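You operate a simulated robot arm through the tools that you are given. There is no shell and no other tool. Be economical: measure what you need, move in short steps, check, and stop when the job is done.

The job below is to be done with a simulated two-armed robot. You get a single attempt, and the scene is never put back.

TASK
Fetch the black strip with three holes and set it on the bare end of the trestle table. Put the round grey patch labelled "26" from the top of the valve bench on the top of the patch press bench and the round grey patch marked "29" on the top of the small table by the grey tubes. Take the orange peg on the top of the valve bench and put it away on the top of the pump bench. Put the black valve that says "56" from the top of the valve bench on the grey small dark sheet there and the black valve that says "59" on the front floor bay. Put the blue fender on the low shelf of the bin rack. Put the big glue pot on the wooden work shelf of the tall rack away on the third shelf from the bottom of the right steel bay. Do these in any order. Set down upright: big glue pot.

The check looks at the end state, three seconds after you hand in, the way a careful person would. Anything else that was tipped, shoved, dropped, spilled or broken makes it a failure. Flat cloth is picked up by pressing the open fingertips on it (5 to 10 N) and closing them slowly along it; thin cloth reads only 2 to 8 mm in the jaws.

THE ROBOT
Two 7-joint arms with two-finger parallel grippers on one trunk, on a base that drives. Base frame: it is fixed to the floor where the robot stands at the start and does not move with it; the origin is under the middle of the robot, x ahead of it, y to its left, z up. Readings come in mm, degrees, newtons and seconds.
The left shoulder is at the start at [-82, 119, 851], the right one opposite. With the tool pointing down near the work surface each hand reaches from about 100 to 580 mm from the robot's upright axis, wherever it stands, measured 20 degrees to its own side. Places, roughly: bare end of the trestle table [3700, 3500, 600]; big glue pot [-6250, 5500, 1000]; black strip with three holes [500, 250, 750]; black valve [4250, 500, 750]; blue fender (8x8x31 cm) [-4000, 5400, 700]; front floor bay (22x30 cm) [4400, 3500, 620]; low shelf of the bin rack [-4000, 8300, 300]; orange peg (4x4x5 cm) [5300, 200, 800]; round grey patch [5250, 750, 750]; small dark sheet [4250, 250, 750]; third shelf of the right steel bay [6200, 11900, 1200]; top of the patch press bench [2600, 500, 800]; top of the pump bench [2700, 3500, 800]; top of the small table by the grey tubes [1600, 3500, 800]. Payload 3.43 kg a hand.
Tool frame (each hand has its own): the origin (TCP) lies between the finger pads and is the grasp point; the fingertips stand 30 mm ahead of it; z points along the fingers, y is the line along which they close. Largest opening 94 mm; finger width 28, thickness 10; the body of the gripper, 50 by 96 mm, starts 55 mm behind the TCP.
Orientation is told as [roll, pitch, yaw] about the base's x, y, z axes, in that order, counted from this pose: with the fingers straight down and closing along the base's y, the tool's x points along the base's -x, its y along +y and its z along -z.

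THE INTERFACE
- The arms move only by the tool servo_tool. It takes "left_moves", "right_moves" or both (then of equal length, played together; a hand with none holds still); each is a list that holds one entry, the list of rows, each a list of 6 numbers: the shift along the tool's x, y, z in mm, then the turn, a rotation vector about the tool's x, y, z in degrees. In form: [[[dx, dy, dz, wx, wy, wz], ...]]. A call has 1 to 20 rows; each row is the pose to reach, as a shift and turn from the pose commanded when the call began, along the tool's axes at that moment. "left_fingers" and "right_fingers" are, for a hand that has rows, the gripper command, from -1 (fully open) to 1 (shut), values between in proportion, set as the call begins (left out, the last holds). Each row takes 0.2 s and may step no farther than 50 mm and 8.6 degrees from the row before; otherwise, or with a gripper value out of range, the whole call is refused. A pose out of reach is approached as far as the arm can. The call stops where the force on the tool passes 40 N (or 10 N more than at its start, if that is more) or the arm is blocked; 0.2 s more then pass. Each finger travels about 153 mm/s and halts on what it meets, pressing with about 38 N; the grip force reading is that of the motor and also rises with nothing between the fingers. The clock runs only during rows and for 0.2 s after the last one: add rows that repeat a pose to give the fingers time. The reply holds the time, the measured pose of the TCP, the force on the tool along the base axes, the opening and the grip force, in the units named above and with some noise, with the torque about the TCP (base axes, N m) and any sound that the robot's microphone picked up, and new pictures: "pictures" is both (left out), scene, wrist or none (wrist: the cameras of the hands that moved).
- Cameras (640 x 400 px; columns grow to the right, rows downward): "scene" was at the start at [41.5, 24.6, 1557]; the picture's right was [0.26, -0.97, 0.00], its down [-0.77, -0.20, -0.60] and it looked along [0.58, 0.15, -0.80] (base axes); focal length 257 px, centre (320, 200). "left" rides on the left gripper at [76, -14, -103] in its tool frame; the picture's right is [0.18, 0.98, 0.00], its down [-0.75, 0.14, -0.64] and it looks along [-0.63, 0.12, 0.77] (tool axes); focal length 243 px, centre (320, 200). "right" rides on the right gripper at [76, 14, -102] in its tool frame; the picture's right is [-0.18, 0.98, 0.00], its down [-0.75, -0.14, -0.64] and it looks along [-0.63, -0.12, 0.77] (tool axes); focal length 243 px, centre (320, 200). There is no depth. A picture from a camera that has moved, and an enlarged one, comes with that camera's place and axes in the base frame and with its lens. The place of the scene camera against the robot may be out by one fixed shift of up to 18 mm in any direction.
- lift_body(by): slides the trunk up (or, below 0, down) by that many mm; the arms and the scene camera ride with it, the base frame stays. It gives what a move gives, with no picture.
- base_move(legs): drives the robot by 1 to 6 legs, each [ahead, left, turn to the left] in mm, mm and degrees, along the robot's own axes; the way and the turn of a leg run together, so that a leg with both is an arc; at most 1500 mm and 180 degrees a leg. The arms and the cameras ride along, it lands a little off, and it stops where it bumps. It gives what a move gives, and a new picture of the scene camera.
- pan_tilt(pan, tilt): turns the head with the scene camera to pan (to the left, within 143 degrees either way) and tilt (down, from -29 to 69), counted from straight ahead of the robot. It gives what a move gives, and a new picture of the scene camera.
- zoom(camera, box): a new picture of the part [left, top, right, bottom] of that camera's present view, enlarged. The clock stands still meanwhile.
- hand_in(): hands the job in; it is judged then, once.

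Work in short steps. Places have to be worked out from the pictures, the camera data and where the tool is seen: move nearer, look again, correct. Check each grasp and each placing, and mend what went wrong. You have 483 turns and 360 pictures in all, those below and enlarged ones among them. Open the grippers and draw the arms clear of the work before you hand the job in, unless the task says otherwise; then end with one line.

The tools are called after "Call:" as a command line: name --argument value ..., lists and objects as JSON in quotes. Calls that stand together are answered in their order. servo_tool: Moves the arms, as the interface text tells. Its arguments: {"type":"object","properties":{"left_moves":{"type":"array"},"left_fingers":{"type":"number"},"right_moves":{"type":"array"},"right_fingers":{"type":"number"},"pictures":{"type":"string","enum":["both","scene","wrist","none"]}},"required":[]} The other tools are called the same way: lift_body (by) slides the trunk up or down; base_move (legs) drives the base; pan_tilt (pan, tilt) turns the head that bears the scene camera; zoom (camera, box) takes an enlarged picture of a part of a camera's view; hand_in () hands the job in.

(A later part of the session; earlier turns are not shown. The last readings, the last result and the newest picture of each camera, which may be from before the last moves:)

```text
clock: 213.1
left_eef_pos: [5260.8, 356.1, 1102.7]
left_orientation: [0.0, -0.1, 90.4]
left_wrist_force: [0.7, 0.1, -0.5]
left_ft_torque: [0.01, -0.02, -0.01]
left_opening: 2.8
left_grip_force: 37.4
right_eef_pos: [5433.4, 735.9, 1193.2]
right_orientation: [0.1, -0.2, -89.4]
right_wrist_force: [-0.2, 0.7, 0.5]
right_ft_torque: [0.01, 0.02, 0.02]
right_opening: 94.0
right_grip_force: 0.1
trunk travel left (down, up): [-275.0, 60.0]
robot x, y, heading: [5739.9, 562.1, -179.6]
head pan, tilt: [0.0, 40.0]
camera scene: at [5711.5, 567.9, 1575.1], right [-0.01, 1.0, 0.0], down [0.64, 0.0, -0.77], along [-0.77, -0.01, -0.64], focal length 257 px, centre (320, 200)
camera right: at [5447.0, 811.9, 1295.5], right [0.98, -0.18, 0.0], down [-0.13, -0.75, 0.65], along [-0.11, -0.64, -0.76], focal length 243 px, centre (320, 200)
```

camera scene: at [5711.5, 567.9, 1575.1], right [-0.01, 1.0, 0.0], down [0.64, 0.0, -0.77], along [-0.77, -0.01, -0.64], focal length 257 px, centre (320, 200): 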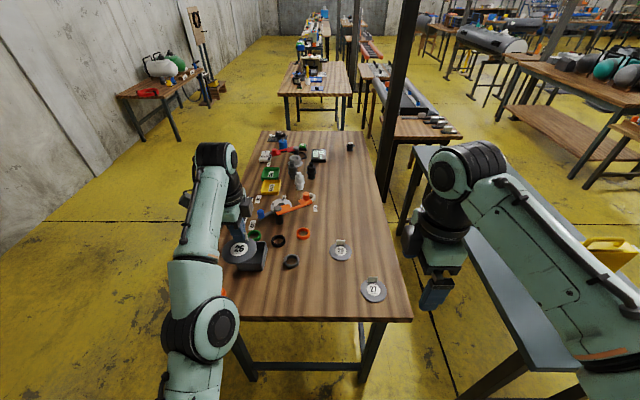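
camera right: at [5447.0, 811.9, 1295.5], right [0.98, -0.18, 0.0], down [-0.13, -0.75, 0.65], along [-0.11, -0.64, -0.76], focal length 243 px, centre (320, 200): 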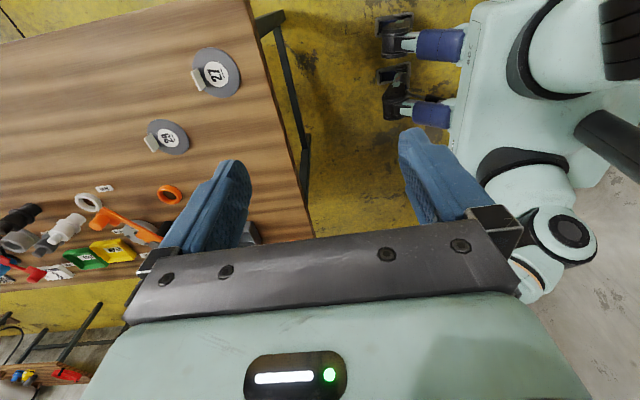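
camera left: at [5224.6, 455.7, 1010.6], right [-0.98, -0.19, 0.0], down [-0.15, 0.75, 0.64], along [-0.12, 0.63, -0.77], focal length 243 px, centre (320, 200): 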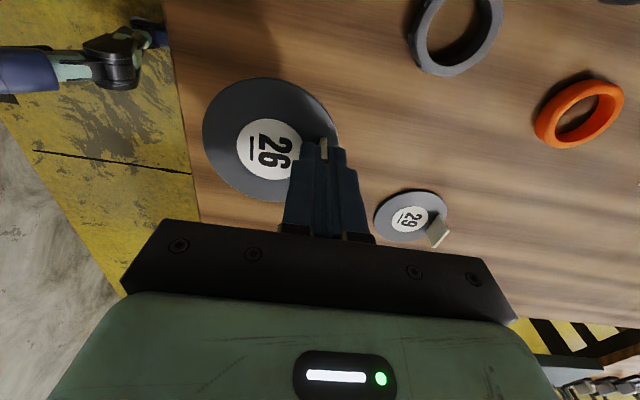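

Tab 29 is at about [5049, 635]. I drive 150 mm closer, then move the right hand over it.

Call:
base_move --legs '[[150, 0, 0]]'

Call:
servo_tool --right_moves '[[[10, -35, 30, 0, 0, 0], [20, -70, 60, 0, 0, 0], [35, -100, 90, 0, 0, 0], [50, -135, 115, 0, 0, 0], [65, -170, 140, 0, 0, 0], [80, -200, 165, 0, 0, 0], [95, -220, 195, 0, 0, 0], [100, -225, 235, 0, 0, 0], [100, -225, 235, 0, 0, 0]]]' --pictures "both"

```text
clock: 214.5
left_eef_pos: [5108.9, 353.8, 1103.6]
left_orientation: [-0.1, -0.1, 90.4]
left_wrist_force: [-0.3, -0.9, -1.6]
left_ft_torque: [-0.01, 0.0, 0.02]
left_opening: 2.6
left_grip_force: 36.9
right_eef_pos: [5282.0, 735.5, 1192.7]
right_orientation: [0.0, -0.2, -89.5]
right_wrist_force: [0.3, 0.8, -0.4]
right_ft_torque: [-0.03, -0.02, 0.01]
right_opening: 94.0
right_grip_force: 0.1
trunk travel left (down, up): [-275.0, 60.0]
robot x, y, heading: [5586.0, 561.9, -180.0]
head pan, tilt: [0.0, 40.0]
camera scene: at [5560.8, 566.7, 1575.0], right [-0.01, 1.0, 0.0], down [0.64, 0.01, -0.77], along [-0.77, -0.01, -0.64], focal length 257 px, centre (320, 200)
```

scene: 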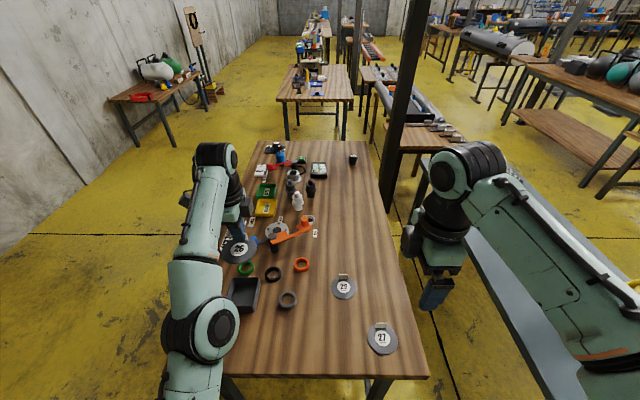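

```text
clock: 216.5
left_eef_pos: [5109.4, 353.9, 1102.7]
left_orientation: [0.0, -0.1, 90.4]
left_wrist_force: [1.2, -1.0, -0.8]
left_ft_torque: [0.01, 0.03, 0.0]
left_opening: 2.7
left_grip_force: 37.1
right_eef_pos: [5057.4, 830.2, 958.2]
right_orientation: [-0.1, -0.3, -89.5]
right_wrist_force: [-0.2, -0.6, 0.5]
right_ft_torque: [0.01, 0.0, 0.01]
right_opening: 94.4
right_grip_force: 0.1
trunk travel left (down, up): [-275.0, 60.0]
robot x, y, heading: [5587.1, 563.5, -179.4]
head pan, tilt: [0.0, 40.0]
camera scene: at [5561.1, 566.4, 1575.1], right [-0.01, 1.0, 0.0], down [0.64, 0.01, -0.77], along [-0.77, -0.01, -0.64], focal length 257 px, centre (320, 200)
camera right: at [5070.1, 907.3, 1060.9], right [0.98, -0.18, 0.0], down [-0.14, -0.75, 0.65], along [-0.11, -0.64, -0.76], focal length 243 px, centre (320, 200)
```

scene: 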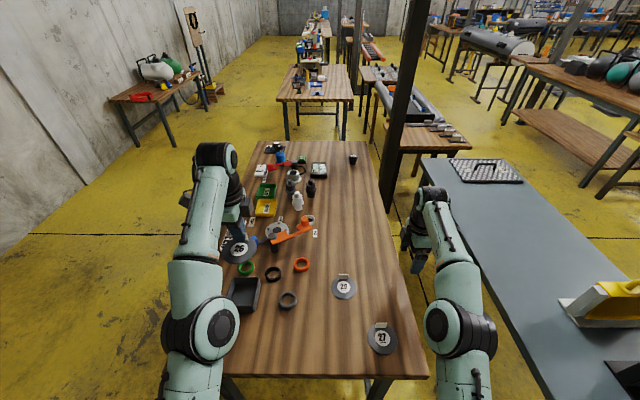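
right: 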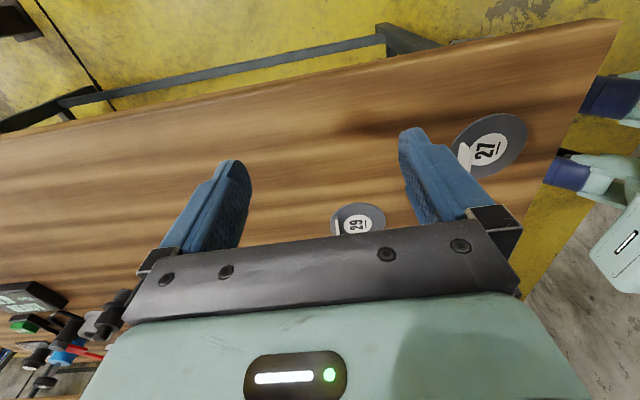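

I went the wrong way in y (tool x is +y here); I move back −190 over tab 29 and look.

Call:
servo_tool --right_moves '[[[-40, -2, 0, 0, 0, 0], [-80, -4, 0, 0, 0, 0], [-120, -6, 0, 0, 0, 0], [-160, -7, 10, 0, 0, 0], [-190, -7, 20, 0, 0, 0], [-190, -7, 20, 0, 0, 0]]]' --pictures "wrist"

```text
clock: 217.9
left_eef_pos: [5108.8, 354.9, 1102.5]
left_orientation: [0.0, 0.0, 90.4]
left_wrist_force: [0.4, 1.2, 0.3]
left_ft_torque: [0.01, 0.02, -0.01]
left_opening: 2.6
left_grip_force: 37.3
right_eef_pos: [5051.5, 641.5, 935.4]
right_orientation: [0.0, -0.3, -89.6]
right_wrist_force: [-0.1, 0.4, 0.1]
right_ft_torque: [0.02, 0.0, 0.02]
right_opening: 94.0
right_grip_force: 0.1
trunk travel left (down, up): [-275.0, 60.0]
robot x, y, heading: [5590.4, 563.5, -179.8]
head pan, tilt: [0.0, 40.0]
camera right: at [5065.2, 718.2, 1038.2], right [0.98, -0.18, 0.0], down [-0.14, -0.75, 0.65], along [-0.11, -0.64, -0.76], focal length 243 px, centre (320, 200)
```

right: 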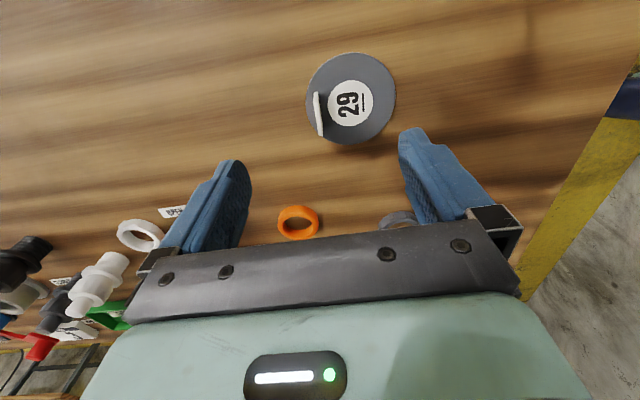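

Tab 29 is at [5051, 635]. I align and descend to z 839, then close.

Call:
servo_tool --right_moves '[[[-4, 0, 30, 0, 0, 0], [-7, 0, 60, 0, 0, 0], [-7, 0, 85, 0, 0, 0], [-7, 0, 97, 0, 0, 0], [-7, 0, 97, 0, 0, 0]]]' --pictures "wrist"

Call:
servo_tool --right_moves '[[[0, 0, 0, 0, 0, 0], [0, 0, 0, 0, 0, 0], [0, 0, 0, 0, 0, 0], [0, 0, 0, 0, 0, 0]]]' --right_fingers 1 --pictures "wrist"

```text
clock: 219.1
left_eef_pos: [5109.3, 353.9, 1104.2]
left_orientation: [0.0, -0.2, 90.5]
left_wrist_force: [0.2, -0.6, 0.3]
left_ft_torque: [-0.02, 0.0, 0.02]
left_opening: 2.7
left_grip_force: 37.4
right_eef_pos: [5051.5, 633.3, 841.0]
right_orientation: [0.0, -0.3, -89.5]
right_wrist_force: [0.8, -0.7, 0.4]
right_ft_torque: [0.0, -0.01, -0.02]
right_opening: 94.0
right_grip_force: 0.0
trunk travel left (down, up): [-275.0, 60.0]
robot x, y, heading: [5588.1, 563.1, -179.1]
head pan, tilt: [0.0, 40.0]
camera right: at [5064.5, 710.4, 943.3], right [0.98, -0.18, 0.0], down [-0.14, -0.75, 0.65], along [-0.11, -0.64, -0.76], focal length 243 px, centre (320, 200)
```

right: 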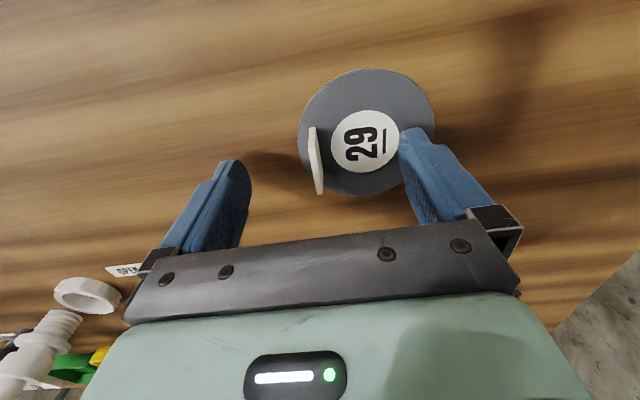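

```text
clock: 220.1
left_eef_pos: [5109.5, 353.7, 1104.0]
left_orientation: [0.0, -0.2, 90.5]
left_wrist_force: [-0.3, 0.2, -1.1]
left_ft_torque: [0.05, 0.02, 0.01]
left_opening: 2.4
left_grip_force: 37.2
right_eef_pos: [5050.7, 634.6, 841.0]
right_orientation: [0.0, -0.3, -89.5]
right_wrist_force: [0.0, 0.4, 0.5]
right_ft_torque: [-0.04, 0.01, -0.02]
right_opening: 2.2
right_grip_force: 37.2
trunk travel left (down, up): [-275.0, 60.0]
robot x, y, heading: [5587.2, 557.3, -179.4]
head pan, tilt: [0.0, 40.0]
camera right: at [5064.4, 710.4, 943.7], right [0.98, -0.18, 0.0], down [-0.13, -0.75, 0.65], along [-0.11, -0.64, -0.76], focal length 243 px, centre (320, 200)
```

right: 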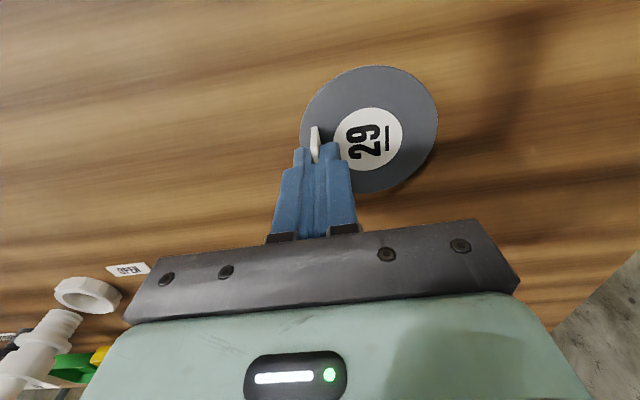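

Gripped (2.2 mm) like the other. I lift and check, also raising and drawing back to carry.

Call:
servo_tool --right_moves '[[[0, 0, -10, 0, 0, 0], [0, 0, -20, 0, 0, 0], [0, 0, -50, 0, 0, 0], [0, 10, -90, 0, 0, 0], [5, 30, -130, 0, 0, 0], [10, 55, -170, 0, 0, 0], [20, 85, -200, 0, 0, 0], [30, 120, -220, 0, 0, 0], [40, 155, -230, 0, 0, 0], [40, 155, -230, 0, 0, 0]]]' --pictures "both"

```text
clock: 222.3
left_eef_pos: [5108.5, 354.7, 1102.8]
left_orientation: [0.0, -0.1, 90.4]
left_wrist_force: [-0.3, -0.1, -0.1]
left_ft_torque: [0.0, -0.03, -0.02]
left_opening: 2.6
left_grip_force: 37.1
right_eef_pos: [5203.9, 673.1, 1072.3]
right_orientation: [0.0, -0.3, -89.5]
right_wrist_force: [0.6, -0.5, 0.2]
right_ft_torque: [-0.02, -0.04, -0.02]
right_opening: 2.9
right_grip_force: 37.4
trunk travel left (down, up): [-275.0, 60.0]
robot x, y, heading: [5589.6, 561.1, -179.5]
head pan, tilt: [0.0, 40.0]
camera scene: at [5560.5, 566.4, 1575.1], right [-0.01, 1.0, 0.0], down [0.64, 0.01, -0.77], along [-0.77, -0.01, -0.64], focal length 257 px, centre (320, 200)
camera right: at [5217.0, 749.5, 1174.0], right [0.98, -0.18, 0.0], down [-0.14, -0.75, 0.65], along [-0.11, -0.64, -0.76], focal length 243 px, centre (320, 200)
```

scene: 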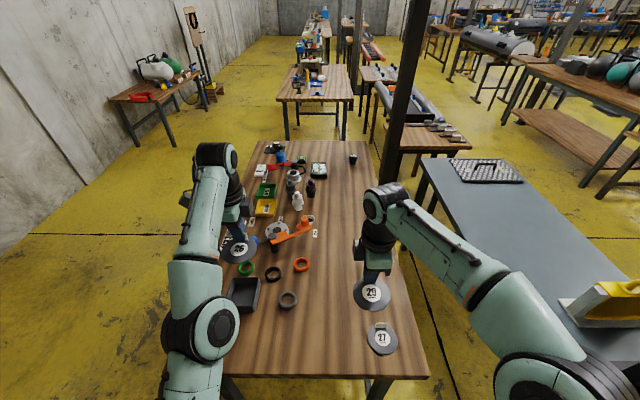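
right: 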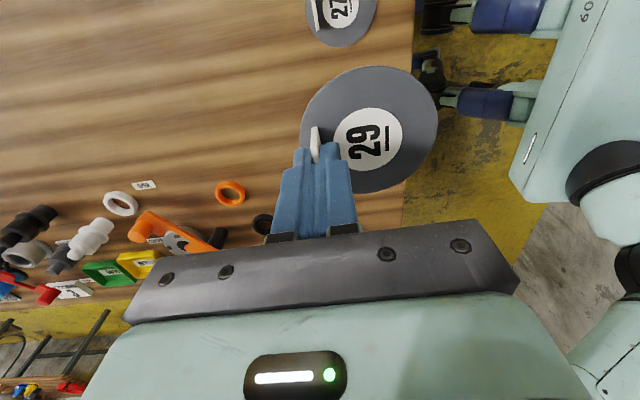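

Both patches are held. I back out, go round the south aisle to the press bench and face north.

Call:
base_move --legs '[[-350, 0, 0], [0, 1000, 0], [1500, 0, 0], [1400, 0, 0], [0, 0, -90]]'

Call:
pan_tilt --pan 5 --tilt 35

```text
clock: 250.9
left_eef_pos: [2810.2, -77.5, 1103.6]
left_orientation: [0.0, -0.1, 2.4]
left_wrist_force: [0.4, 0.1, 0.0]
left_ft_torque: [0.03, -0.02, 0.02]
left_opening: 2.9
left_grip_force: 36.8
right_eef_pos: [3132.8, -161.7, 1072.1]
right_orientation: [0.0, -0.3, -177.6]
right_wrist_force: [-0.1, 0.4, 0.3]
right_ft_torque: [0.02, 0.03, 0.0]
right_opening: 2.9
right_grip_force: 37.5
trunk travel left (down, up): [-275.0, 60.0]
robot x, y, heading: [3034.0, -547.8, 92.4]
head pan, tilt: [0.0, 40.0]
camera scene: at [3045.7, -502.7, 1575.1], right [1.0, 0.04, 0.0], down [0.03, -0.64, -0.77], along [-0.03, 0.77, -0.64], focal length 257 px, centre (320, 200)
```

scene: 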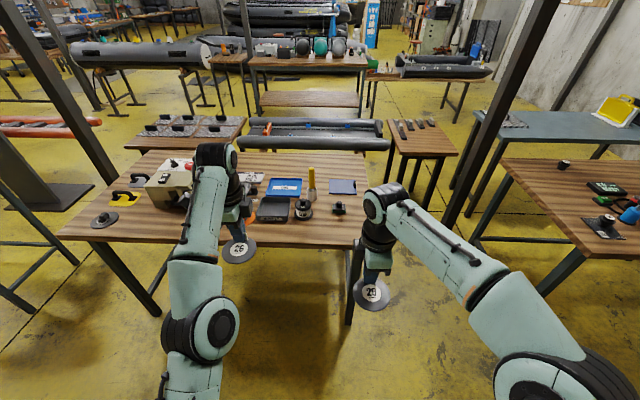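

```text
clock: 251.6
left_eef_pos: [2810.1, -77.2, 1103.9]
left_orientation: [0.2, 0.0, 2.4]
left_wrist_force: [-0.7, 0.8, 0.0]
left_ft_torque: [-0.01, 0.01, 0.04]
left_opening: 2.8
left_grip_force: 37.7
right_eef_pos: [3132.5, -160.3, 1071.5]
right_orientation: [0.0, -0.2, -177.5]
right_wrist_force: [0.3, 0.0, 0.1]
right_ft_torque: [0.0, -0.01, -0.01]
right_opening: 2.8
right_grip_force: 37.0
trunk travel left (down, up): [-275.0, 60.0]
robot x, y, heading: [3034.9, -551.2, 92.5]
head pan, tilt: [5.0, 35.0]
camera scene: at [3037.9, -500.3, 1582.6], right [0.99, 0.13, 0.0], down [0.07, -0.57, -0.82], along [-0.11, 0.81, -0.57], focal length 257 px, centre (320, 200)
```

scene: 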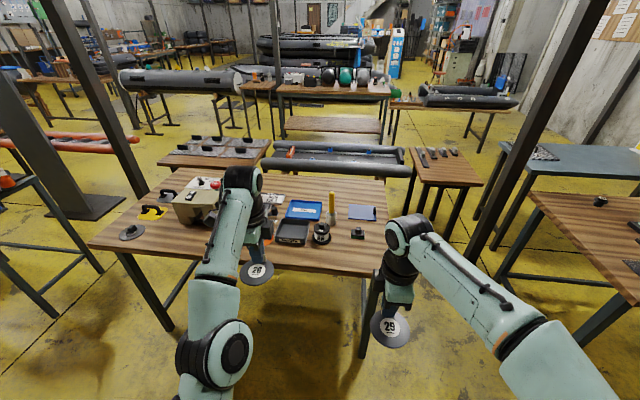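

There's free wood along the bench's front, left of the trays. I move closer: left 330, forward 300.

Call:
base_move --legs '[[0, 330, -2.4], [300, 0, 0]]'

Call:
pan_tilt --pan 15 --tilt 48

Call:
zoom --camera "left" --box '[0, 0, 640, 400]'

```text
clock: 256.7
left_eef_pos: [2501.0, 228.4, 1103.1]
left_orientation: [0.0, -0.1, -0.3]
left_wrist_force: [-0.2, 0.1, 0.4]
left_ft_torque: [0.02, -0.02, 0.02]
left_opening: 2.7
left_grip_force: 37.6
right_eef_pos: [2818.9, 130.1, 1071.7]
right_orientation: [0.0, -0.3, 179.9]
right_wrist_force: [-0.1, 0.1, -0.4]
right_ft_torque: [-0.01, -0.01, -0.02]
right_opening: 2.4
right_grip_force: 37.2
trunk travel left (down, up): [-275.0, 60.0]
robot x, y, heading: [2703.6, -250.9, 89.6]
head pan, tilt: [5.0, 35.0]
camera scene: at [2709.4, -204.0, 1582.6], right [1.0, 0.08, 0.0], down [0.05, -0.57, -0.82], along [-0.07, 0.82, -0.57], focal length 257 px, centre (320, 200)
```

scene: 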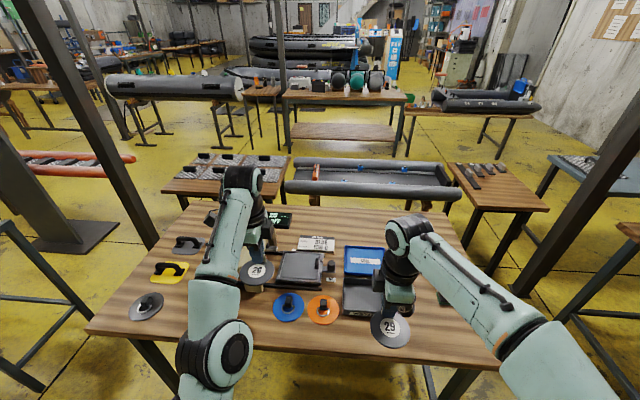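

```text
clock: 257.4
left_eef_pos: [2501.7, 228.0, 1103.2]
left_orientation: [0.1, -0.1, -0.2]
left_wrist_force: [0.1, -1.1, 0.0]
left_ft_torque: [-0.01, 0.0, -0.02]
left_opening: 2.7
left_grip_force: 37.2
right_eef_pos: [2818.6, 129.6, 1071.7]
right_orientation: [0.0, -0.3, 179.8]
right_wrist_force: [-0.6, 0.6, -0.6]
right_ft_torque: [0.04, 0.03, 0.0]
right_opening: 2.4
right_grip_force: 37.0
trunk travel left (down, up): [-275.0, 60.0]
robot x, y, heading: [2698.3, -250.1, 89.6]
head pan, tilt: [15.0, 48.0]
camera scene: at [2696.7, -216.1, 1563.7], right [0.97, 0.26, 0.0], down [0.19, -0.72, -0.67], along [-0.17, 0.65, -0.74], focal length 257 px, centre (320, 200)
```

scene: 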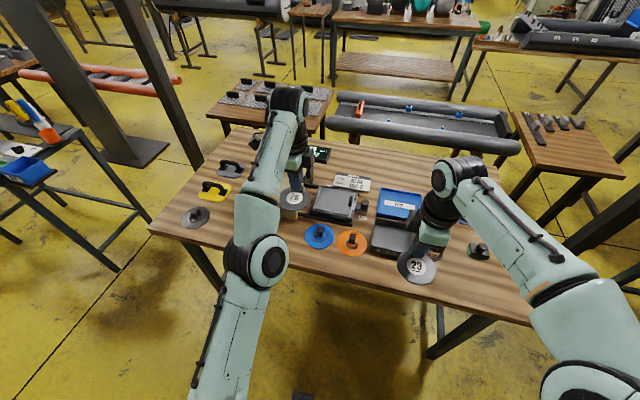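

```text
1.00 times, centred on (320, 200) of left (not enlarged: the box is as wide or as high as the picture)
camera zoom: at [2425.6, 214.0, 1205.2], right [-0.18, 0.98, 0.0], down [0.75, 0.14, 0.64], along [0.63, 0.12, -0.77], focal length 243 px, centre (320, 200)
```

zoom: 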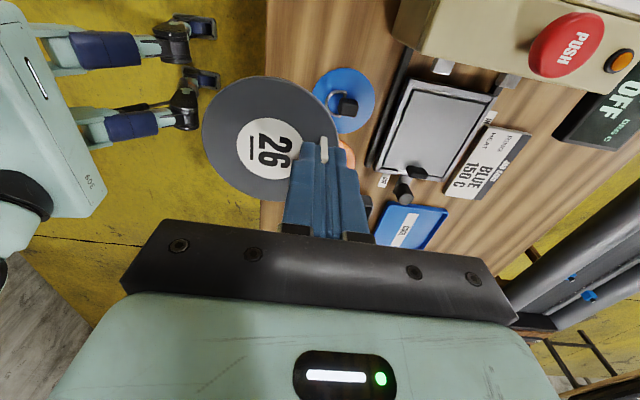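

Free wood lies at x 2200–2490, y 160–320, in front of the press. I shift the base 90 mm left, then bring patch 26's tab to about [2395, 252].

Call:
base_move --legs '[[0, 90, 0]]'

Call:
servo_tool --left_moves '[[[5, 4, 40, 0, 0, 0], [10, 8, 85, 0, 0, 0], [15, 12, 130, 0, 0, 0], [15, 22, 170, 0, 0, 0], [15, 22, 170, 0, 0, 0]]]' --pictures "both"

```text
clock: 258.9
left_eef_pos: [2414.2, 228.1, 1103.1]
left_orientation: [-0.1, 0.0, -0.3]
left_wrist_force: [-0.4, 0.6, -0.5]
left_ft_torque: [-0.02, -0.05, 0.01]
left_opening: 2.6
left_grip_force: 36.8
right_eef_pos: [2731.3, 129.8, 1072.0]
right_orientation: [0.0, -0.2, 179.7]
right_wrist_force: [0.8, 0.5, -1.0]
right_ft_torque: [0.01, 0.0, 0.0]
right_opening: 2.8
right_grip_force: 37.1
trunk travel left (down, up): [-275.0, 60.0]
robot x, y, heading: [2613.2, -251.9, 89.9]
head pan, tilt: [15.0, 48.0]
camera scene: at [2608.3, -215.7, 1563.6], right [0.97, 0.25, 0.0], down [0.19, -0.72, -0.67], along [-0.17, 0.65, -0.74], focal length 257 px, centre (320, 200)
```

scene: 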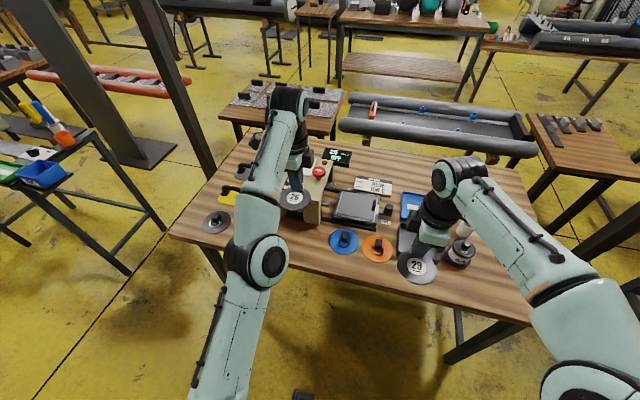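

```text
clock: 260.1
left_eef_pos: [2401.1, 250.5, 935.2]
left_orientation: [0.1, -0.1, -0.3]
left_wrist_force: [-0.1, -1.1, -0.3]
left_ft_torque: [0.0, 0.0, -0.01]
left_opening: 2.9
left_grip_force: 37.2
left hand out of reach, approached as far as the arm can: row 1
right_eef_pos: [2732.3, 128.7, 1072.4]
right_orientation: [0.0, -0.3, 179.7]
right_wrist_force: [0.4, 0.3, 0.4]
right_ft_torque: [0.03, 0.03, 0.01]
right_opening: 2.6
right_grip_force: 37.7
trunk travel left (down, up): [-275.0, 60.0]
robot x, y, heading: [2615.9, -251.4, 89.9]
head pan, tilt: [15.0, 48.0]
camera scene: at [2608.9, -216.0, 1563.6], right [0.97, 0.25, 0.0], down [0.19, -0.72, -0.67], along [-0.17, 0.65, -0.74], focal length 257 px, centre (320, 200)
camera left: at [2325.1, 238.4, 1036.2], right [-0.18, 0.98, 0.0], down [0.75, 0.14, 0.64], along [0.63, 0.12, -0.77], focal length 243 px, centre (320, 200)
```

scene: 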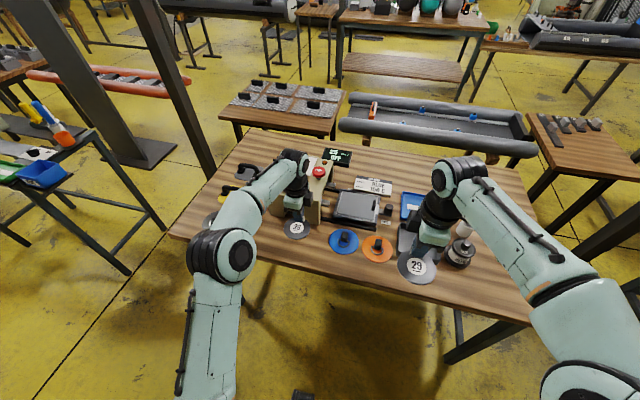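
left: 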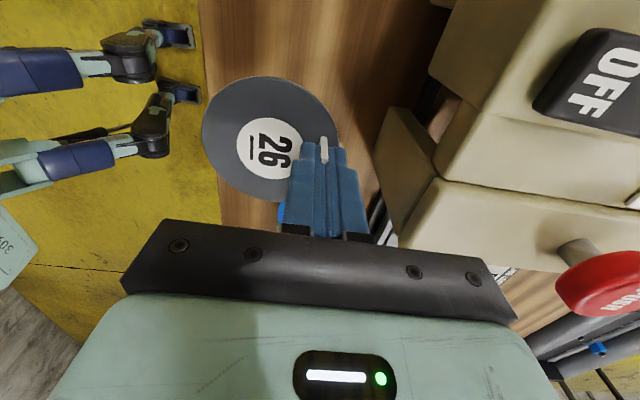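

The press box is too close to the gripper here. The bench's east end front is free, so I raise the hand and shift right 790 mm to place near [3190, 280].

Call:
servo_tool --left_moves '[[[0, -5, -45, 0, 0, 0], [0, -10, -90, 0, 0, 0], [0, -20, -130, 0, 0, 0], [0, -20, -130, 0, 0, 0]]]' --pictures "none"

Call:
base_move --legs '[[0, -790, 0], [50, 0, 0]]'

Call:
zoom --camera "left" --box '[0, 0, 640, 400]'

```text
clock: 261.1
left_eef_pos: [2398.2, 228.8, 1064.5]
left_orientation: [0.0, -0.1, -0.3]
left_wrist_force: [0.3, -0.7, -1.1]
left_ft_torque: [0.0, 0.0, 0.05]
left_opening: 2.5
left_grip_force: 37.3
right_eef_pos: [2730.8, 129.9, 1071.4]
right_orientation: [0.0, -0.3, 179.6]
right_wrist_force: [0.2, -0.2, -0.5]
right_ft_torque: [0.03, -0.04, 0.0]
right_opening: 2.9
right_grip_force: 37.1
trunk travel left (down, up): [-275.0, 60.0]
robot x, y, heading: [2617.1, -253.4, 89.8]
head pan, tilt: [15.0, 48.0]
```

```text
clock: 268.8
left_eef_pos: [3171.6, 277.9, 1063.4]
left_orientation: [0.0, -0.1, 0.1]
left_wrist_force: [0.0, 0.2, -0.9]
left_ft_torque: [0.02, -0.01, 0.03]
left_opening: 2.7
left_grip_force: 37.3
right_eef_pos: [3507.5, 181.3, 1071.8]
right_orientation: [0.0, -0.3, -179.8]
right_wrist_force: [-0.6, 0.4, -0.9]
right_ft_torque: [-0.01, 0.0, 0.02]
right_opening: 2.8
right_grip_force: 37.3
trunk travel left (down, up): [-275.0, 60.0]
robot x, y, heading: [3392.3, -205.4, 90.3]
head pan, tilt: [15.0, 48.0]
camera scene: at [3386.6, -165.3, 1563.5], right [0.96, 0.26, 0.0], down [0.2, -0.72, -0.67], along [-0.18, 0.65, -0.74], focal length 257 px, centre (320, 200)
```

scene: 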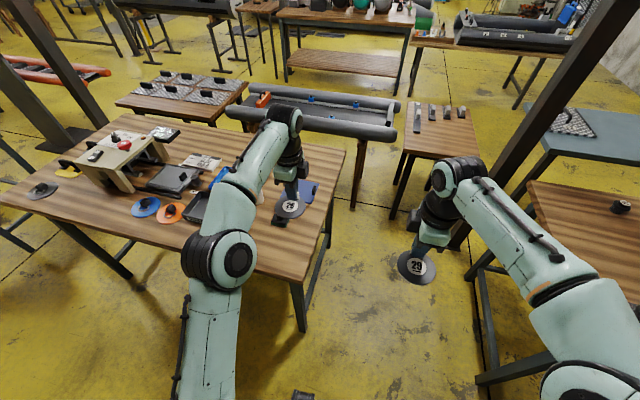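

```text
1.00 times, centred on (320, 200) of left (not enlarged: the box is as wide or as high as the picture)
camera zoom: at [3096.2, 263.3, 1165.6], right [-0.19, 0.98, 0.0], down [0.75, 0.14, 0.64], along [0.63, 0.12, -0.77], focal length 243 px, centre (320, 200)
```

zoom: 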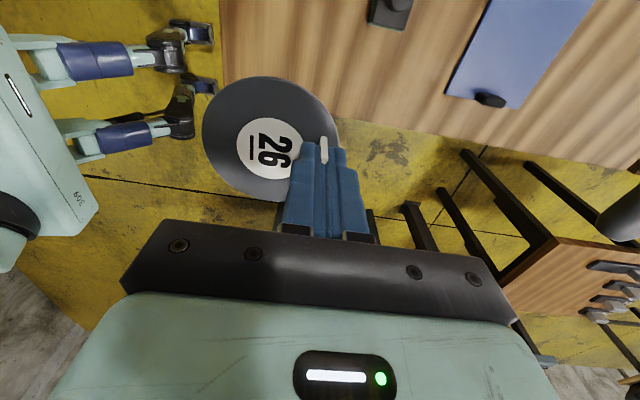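

The bench's end is near x 3230, so I move 42 mm west and lower to z≈860.

Call:
servo_tool --left_moves '[[[20, -4, 40, 0, 0, 0], [42, -8, 80, 0, 0, 0], [42, -8, 125, 0, 0, 0], [42, -8, 165, 0, 0, 0], [42, -8, 195, 0, 0, 0], [42, -8, 195, 0, 0, 0]]]' --pictures "both"

```text
clock: 270.2
left_eef_pos: [3129.2, 272.1, 867.7]
left_orientation: [0.0, 0.0, 0.2]
left_wrist_force: [-0.7, 0.0, -0.6]
left_ft_torque: [0.04, -0.02, -0.03]
left_opening: 2.7
left_grip_force: 36.9
right_eef_pos: [3506.3, 179.3, 1072.8]
right_orientation: [0.0, -0.3, -179.7]
right_wrist_force: [0.5, 0.6, -0.9]
right_ft_torque: [0.02, -0.02, -0.01]
right_opening: 2.7
right_grip_force: 37.7
trunk travel left (down, up): [-275.0, 60.0]
robot x, y, heading: [3390.7, -201.6, 90.7]
head pan, tilt: [15.0, 48.0]
camera scene: at [3386.6, -166.4, 1563.6], right [0.96, 0.26, 0.0], down [0.2, -0.72, -0.67], along [-0.18, 0.65, -0.74], focal length 257 px, centre (320, 200)
camera left: at [3054.2, 257.5, 969.8], right [-0.19, 0.98, 0.0], down [0.75, 0.14, 0.64], along [0.63, 0.12, -0.77], focal length 243 px, centre (320, 200)
```

scene: 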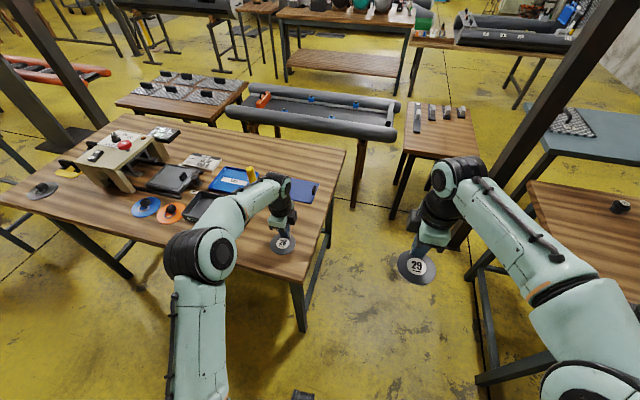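
left: 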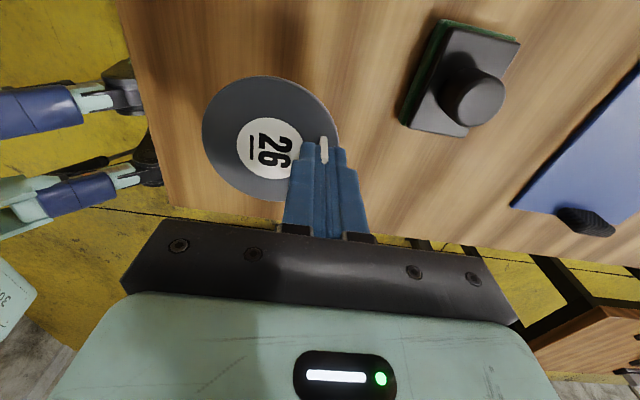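

Margins look fine. I lower gently to contact.

Call:
servo_tool --left_moves '[[[0, 0, 10, 0, 0, 0], [0, 0, 18, 0, 0, 0], [0, 0, 24, 0, 0, 0], [0, 0, 29, 0, 0, 0], [0, 0, 29, 0, 0, 0]]]' --pictures "none"

```text
clock: 271.4
left_eef_pos: [3131.0, 269.0, 840.5]
left_orientation: [0.0, -0.1, 0.4]
left_wrist_force: [0.4, -0.6, -0.1]
left_ft_torque: [0.02, -0.02, 0.03]
left_opening: 2.8
left_grip_force: 37.6
right_eef_pos: [3508.6, 180.6, 1072.5]
right_orientation: [0.0, -0.3, -179.7]
right_wrist_force: [-0.2, 0.4, 0.7]
right_ft_torque: [0.0, 0.01, 0.02]
right_opening: 2.5
right_grip_force: 37.6
trunk travel left (down, up): [-275.0, 60.0]
robot x, y, heading: [3393.1, -203.5, 89.8]
head pan, tilt: [15.0, 48.0]
```

Call:
servo_tool --left_moves '[[[0, 0, 3, 0, 0, 0], [0, 0, 6, 0, 0, 0], [0, 0, 9, 0, 0, 0], [0, 0, 12, 0, 0, 0], [0, 0, 12, 0, 0, 0]]]' --pictures "wrist"

```text
clock: 272.4
left_eef_pos: [3129.1, 270.9, 835.1]
left_orientation: [0.6, 0.1, 0.5]
left_wrist_force: [0.7, -4.6, 15.2]
left_ft_torque: [-0.58, 0.05, 0.03]
left_opening: 2.7
left_grip_force: 37.5
right_eef_pos: [3506.6, 180.0, 1072.1]
right_orientation: [0.0, -0.3, -179.8]
right_wrist_force: [0.1, -0.1, -0.4]
right_ft_torque: [-0.01, -0.03, 0.0]
right_opening: 2.7
right_grip_force: 37.2
trunk travel left (down, up): [-275.0, 60.0]
robot x, y, heading: [3392.1, -206.5, 90.4]
head pan, tilt: [15.0, 48.0]
stopped in row 4 (left hand): the force on the tool passed its limit at 42 N (the readings are from after the stop); the commanded pose is now the measured one
camera left: at [3054.8, 255.1, 936.5], right [-0.19, 0.98, 0.01], down [0.75, 0.14, 0.64], along [0.63, 0.13, -0.76], focal length 243 px, centre (320, 200)
```

left: 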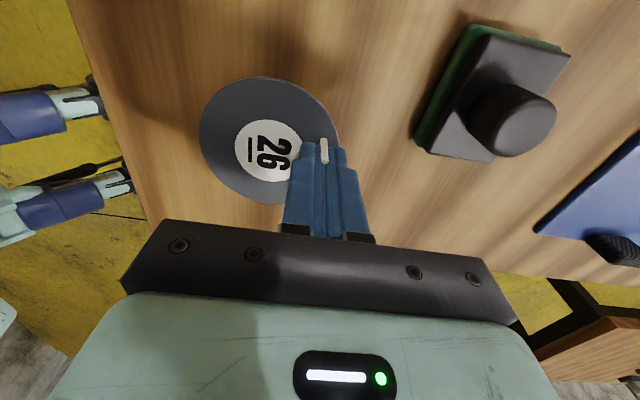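

The disc rests on the bench. I ease up 2 mm, open partway, and rise.

Call:
servo_tool --left_moves '[[[0, 0, -2, 0, 0, 0], [0, 0, -2, 0, 0, 0]]]' --pictures "none"

Call:
servo_tool --left_moves '[[[0, 0, 0, 0, 0, 0], [0, 0, 0, 0, 0, 0], [0, 0, 0, 0, 0, 0]]]' --left_fingers 0 --pictures "none"

Call:
servo_tool --left_moves '[[[0, 0, -25, 0, 0, 0], [0, 0, -70, 0, 0, 0], [0, 0, -115, 0, 0, 0], [0, 0, -160, 0, 0, 0], [0, 0, -200, 0, 0, 0], [0, -10, -240, 0, 0, 0], [0, -10, -240, 0, 0, 0]]]' --pictures "both"

```text
clock: 273.0
left_eef_pos: [3130.4, 270.5, 834.7]
left_orientation: [0.6, -0.1, 0.4]
left_wrist_force: [0.3, 0.7, 11.2]
left_ft_torque: [-0.44, 0.02, 0.02]
left_opening: 3.0
left_grip_force: 37.4
right_eef_pos: [3507.0, 180.0, 1072.2]
right_orientation: [0.0, -0.3, -179.8]
right_wrist_force: [-1.1, -0.2, -0.9]
right_ft_torque: [0.01, -0.02, -0.01]
right_opening: 2.9
right_grip_force: 37.1
trunk travel left (down, up): [-275.0, 60.0]
robot x, y, heading: [3397.3, -202.1, 90.5]
head pan, tilt: [15.0, 48.0]
```

```text
clock: 273.8
left_eef_pos: [3129.9, 270.8, 832.5]
left_orientation: [0.5, 0.0, 0.2]
left_wrist_force: [-0.1, 2.2, 4.9]
left_ft_torque: [-0.1, -0.03, 0.03]
left_opening: 45.9
left_grip_force: 0.0
right_eef_pos: [3507.7, 179.6, 1072.4]
right_orientation: [0.0, -0.2, -179.6]
right_wrist_force: [-0.5, 0.8, 0.5]
right_ft_torque: [0.01, -0.02, 0.0]
right_opening: 2.9
right_grip_force: 37.0
trunk travel left (down, up): [-275.0, 60.0]
robot x, y, heading: [3398.2, -200.3, 90.2]
head pan, tilt: [15.0, 48.0]
```

```text
clock: 275.4
left_eef_pos: [3129.0, 256.7, 1075.1]
left_orientation: [0.4, -0.1, 0.3]
left_wrist_force: [0.3, -0.5, 0.0]
left_ft_torque: [0.02, 0.02, -0.02]
left_opening: 47.1
left_grip_force: 0.1
right_eef_pos: [3505.7, 179.7, 1071.3]
right_orientation: [0.0, -0.3, -179.6]
right_wrist_force: [0.3, 0.4, -0.1]
right_ft_torque: [-0.03, 0.02, 0.0]
right_opening: 2.9
right_grip_force: 37.1
trunk travel left (down, up): [-275.0, 60.0]
robot x, y, heading: [3395.8, -203.5, 90.2]
head pan, tilt: [15.0, 48.0]
camera scene: at [3386.4, -165.9, 1563.6], right [0.96, 0.26, 0.0], down [0.2, -0.72, -0.67], along [-0.18, 0.65, -0.74], focal length 257 px, centre (320, 200)
camera left: at [3053.6, 241.3, 1176.8], right [-0.19, 0.98, 0.01], down [0.75, 0.14, 0.64], along [0.63, 0.13, -0.77], focal length 243 px, centre (320, 200)
```

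scene: 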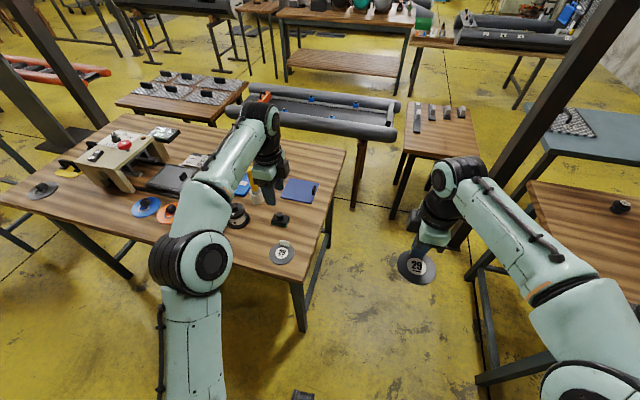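
left: 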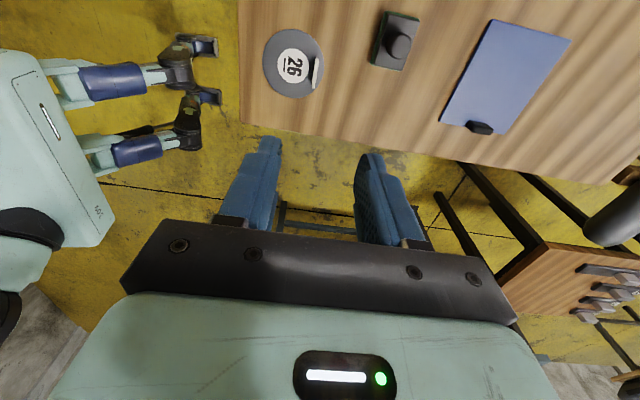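

Patch 26 is on the press bench. Now to the peg: I back off and strafe east to x≈5480, then approach the bench's south-east corner.

Call:
base_move --legs '[[-250, 0, 0], [0, -1100, 0], [0, -1000, 0], [230, 0, 0]]'

Call:
zoom --camera "left" --box '[0, 0, 640, 400]'

```text
clock: 296.8
left_eef_pos: [5218.9, 228.7, 1074.8]
left_orientation: [0.5, 0.0, 0.6]
left_wrist_force: [-0.7, -0.1, -0.1]
left_ft_torque: [0.0, -0.02, -0.04]
left_opening: 47.1
left_grip_force: 0.1
right_eef_pos: [5595.7, 154.0, 1071.8]
right_orientation: [-0.1, -0.3, -179.6]
right_wrist_force: [0.6, 0.1, 0.0]
right_ft_torque: [-0.01, -0.01, -0.02]
right_opening: 2.4
right_grip_force: 37.2
trunk travel left (down, up): [-275.0, 60.0]
robot x, y, heading: [5484.1, -230.0, 90.4]
head pan, tilt: [15.0, 48.0]
camera scene: at [5476.9, -191.7, 1563.6], right [0.96, 0.27, 0.0], down [0.2, -0.72, -0.67], along [-0.18, 0.64, -0.74], focal length 257 px, centre (320, 200)
```

scene: 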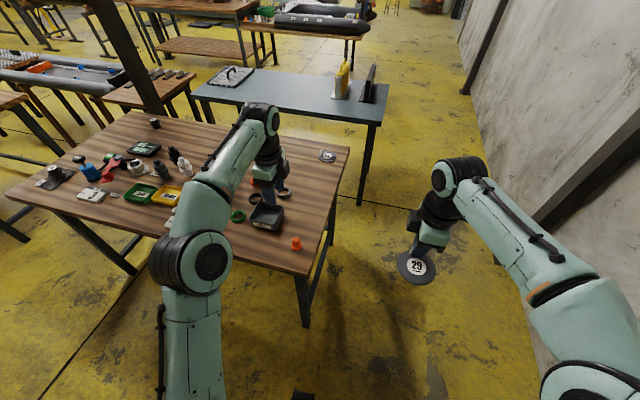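

```text
1.00 times, centred on (320, 200) of left (not enlarged: the box is as wide or as high as the picture)
camera zoom: at [5143.0, 214.7, 1176.4], right [-0.19, 0.98, 0.01], down [0.75, 0.14, 0.64], along [0.63, 0.13, -0.77], focal length 243 px, centre (320, 200)
```

zoom: 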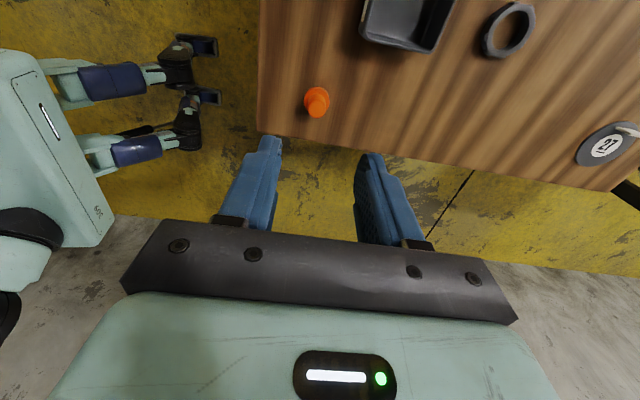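

Peg at about [5242, 232]. I open fully, align and descend to z 920.

Call:
servo_tool --left_moves '[[[-10, 2, 40, 0, 0, 0], [-20, 4, 80, 0, 0, 0], [-22, 4, 120, 0, 0, 0], [-22, 4, 150, 0, 0, 0], [-22, 4, 150, 0, 0, 0]]]' --left_fingers -1 --pictures "wrist"

```text
clock: 298.0
left_eef_pos: [5241.6, 235.4, 924.4]
left_orientation: [0.4, 0.0, 0.6]
left_wrist_force: [0.0, 0.5, -0.5]
left_ft_torque: [0.0, 0.07, -0.01]
left_opening: 94.3
left_grip_force: 0.1
right_eef_pos: [5596.1, 155.3, 1071.8]
right_orientation: [-0.1, -0.2, -179.6]
right_wrist_force: [0.3, -0.3, 0.3]
right_ft_torque: [0.0, 0.01, 0.03]
right_opening: 2.9
right_grip_force: 37.7
trunk travel left (down, up): [-275.0, 60.0]
robot x, y, heading: [5483.8, -228.8, 90.3]
head pan, tilt: [15.0, 48.0]
camera left: at [5165.0, 220.5, 1026.3], right [-0.19, 0.98, 0.01], down [0.75, 0.14, 0.64], along [0.63, 0.13, -0.77], focal length 243 px, centre (320, 200)
```

left: 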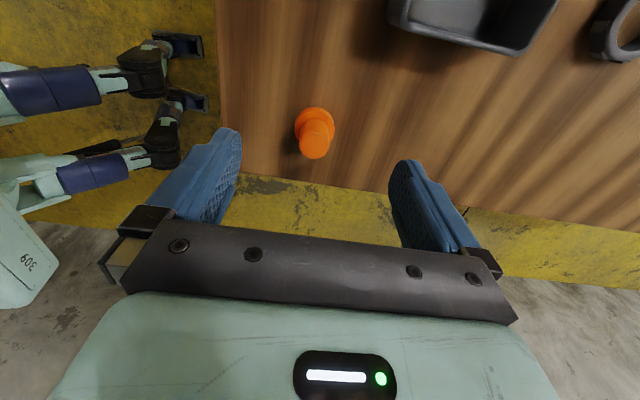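

Refined peg at about [5252, 235]. I descend further.

Call:
servo_tool --left_moves '[[[-10, 0, 30, 0, 0, 0], [-10, 0, 55, 0, 0, 0], [-10, 0, 55, 0, 0, 0]]]' --pictures "wrist"

```text
clock: 298.8
left_eef_pos: [5249.1, 235.4, 870.0]
left_orientation: [0.4, 0.1, 0.4]
left_wrist_force: [-0.1, -0.7, 0.1]
left_ft_torque: [0.0, 0.02, -0.02]
left_opening: 94.3
left_grip_force: 0.1
right_eef_pos: [5595.8, 155.1, 1071.7]
right_orientation: [0.0, -0.2, -179.5]
right_wrist_force: [-0.3, -0.7, 0.2]
right_ft_torque: [0.0, 0.0, 0.0]
right_opening: 2.6
right_grip_force: 37.0
trunk travel left (down, up): [-275.0, 60.0]
robot x, y, heading: [5484.0, -234.8, 90.4]
head pan, tilt: [15.0, 48.0]
camera left: at [5174.4, 220.3, 971.9], right [-0.19, 0.98, 0.01], down [0.75, 0.14, 0.64], along [0.63, 0.13, -0.77], focal length 243 px, centre (320, 200)
```

left: 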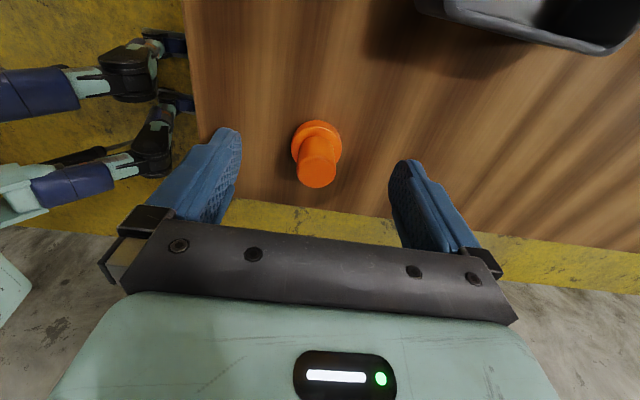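

Peg top at [5260, 236, 840]. I align, descend to z 847 so the fingers take the stem, and close.

Call:
servo_tool --left_moves '[[[-10, 0, 10, 0, 0, 0], [-10, 0, 22, 0, 0, 0], [-10, 0, 22, 0, 0, 0]]]' --pictures "none"

Call:
servo_tool --left_moves '[[[0, 0, 0, 0, 0, 0], [0, 0, 0, 0, 0, 0], [0, 0, 0, 0, 0, 0], [0, 0, 0, 0, 0, 0]]]' --left_fingers 1 --pictures "wrist"

```text
clock: 299.6
left_eef_pos: [5259.4, 236.7, 846.5]
left_orientation: [0.5, 0.0, 0.5]
left_wrist_force: [0.8, -0.3, 0.0]
left_ft_torque: [-0.03, 0.02, 0.03]
left_opening: 94.0
left_grip_force: 0.2
right_eef_pos: [5595.6, 153.9, 1073.4]
right_orientation: [0.0, -0.3, -179.5]
right_wrist_force: [-0.1, 0.1, -0.4]
right_ft_torque: [0.04, 0.03, -0.02]
right_opening: 2.9
right_grip_force: 36.8
trunk travel left (down, up): [-275.0, 60.0]
robot x, y, heading: [5484.7, -229.3, 90.5]
head pan, tilt: [15.0, 48.0]
```

```text
clock: 300.6
left_eef_pos: [5259.4, 236.6, 847.8]
left_orientation: [0.4, 0.1, 0.5]
left_wrist_force: [-0.5, 0.1, -0.4]
left_ft_torque: [0.02, 0.0, 0.01]
left_opening: 23.9
left_grip_force: 37.7
right_eef_pos: [5595.7, 155.2, 1071.5]
right_orientation: [0.0, -0.3, -179.6]
right_wrist_force: [0.8, -0.3, -0.4]
right_ft_torque: [0.01, 0.01, -0.01]
right_opening: 2.7
right_grip_force: 37.3
trunk travel left (down, up): [-275.0, 60.0]
robot x, y, heading: [5485.9, -228.7, 90.5]
head pan, tilt: [15.0, 48.0]
camera left: at [5183.6, 221.4, 948.9], right [-0.19, 0.98, 0.01], down [0.75, 0.14, 0.64], along [0.63, 0.13, -0.77], focal length 243 px, centre (320, 200)
```

left: 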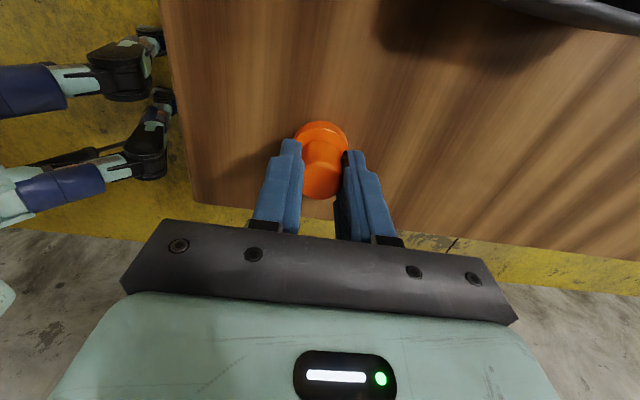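

Peg gripped (24 mm). I lift it, then drive around the east end to the north aisle.

Call:
servo_tool --left_moves '[[[0, 0, -40, 0, 0, 0], [0, 0, -85, 0, 0, 0], [0, 0, -130, 0, 0, 0], [0, -5, -175, 0, 0, 0], [5, -10, -215, 0, 0, 0], [5, -10, -215, 0, 0, 0]]]' --pictures "wrist"

Call:
base_move --legs '[[-200, 0, 0], [0, -560, 0], [1500, 0, 0], [1300, 0, 0]]'

```text
clock: 302.0
left_eef_pos: [5255.6, 223.7, 1064.4]
left_orientation: [0.5, -0.1, 0.4]
left_wrist_force: [0.1, 0.6, -0.2]
left_ft_torque: [-0.01, -0.01, 0.01]
left_opening: 24.1
left_grip_force: 38.2
right_eef_pos: [5595.3, 153.9, 1070.9]
right_orientation: [0.0, -0.3, -179.4]
right_wrist_force: [-0.4, 1.1, -0.8]
right_ft_torque: [0.0, -0.02, 0.0]
right_opening: 2.7
right_grip_force: 37.5
trunk travel left (down, up): [-275.0, 60.0]
robot x, y, heading: [5485.1, -233.0, 90.7]
head pan, tilt: [15.0, 48.0]
camera left: at [5180.8, 209.2, 1165.0], right [-0.19, 0.98, 0.01], down [0.75, 0.14, 0.64], along [0.63, 0.13, -0.77], focal length 243 px, centre (320, 200)
```

left: 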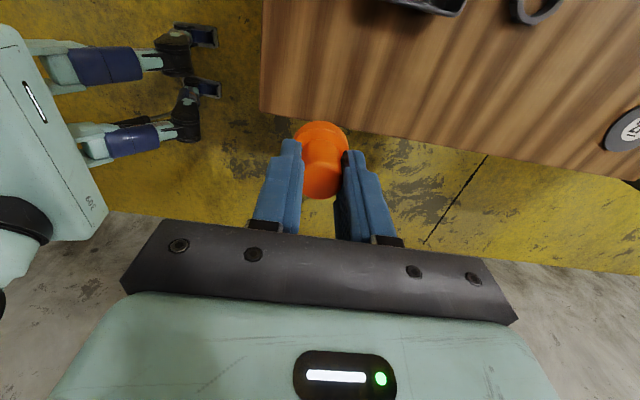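

```text
clock: 321.9
left_eef_pos: [5878.2, 2864.2, 1063.1]
left_orientation: [0.5, 0.0, -2.1]
left_wrist_force: [0.0, -0.9, -0.1]
left_ft_torque: [0.02, 0.03, 0.0]
left_opening: 23.9
left_grip_force: 38.4
right_eef_pos: [6214.3, 2780.4, 1072.1]
right_orientation: [0.0, -0.4, 177.9]
right_wrist_force: [0.3, 0.3, 0.0]
right_ft_torque: [-0.01, 0.0, 0.02]
right_opening: 2.6
right_grip_force: 36.7
trunk travel left (down, up): [-275.0, 60.0]
robot x, y, heading: [6083.1, 2403.4, 88.0]
head pan, tilt: [15.0, 48.0]
camera scene: at [6079.8, 2439.2, 1563.6], right [0.97, 0.22, 0.0], down [0.17, -0.72, -0.67], along [-0.15, 0.65, -0.74], focal length 257 px, centre (320, 200)
```

scene: 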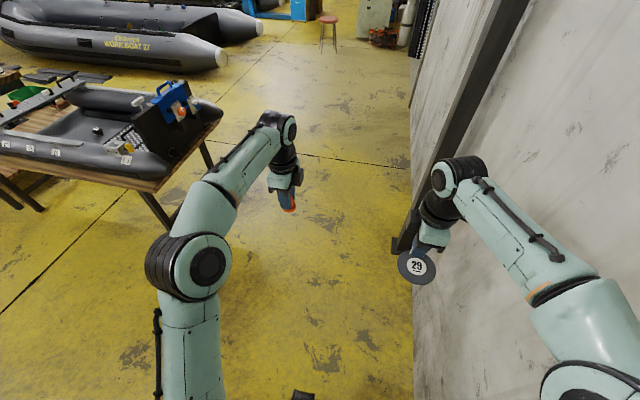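

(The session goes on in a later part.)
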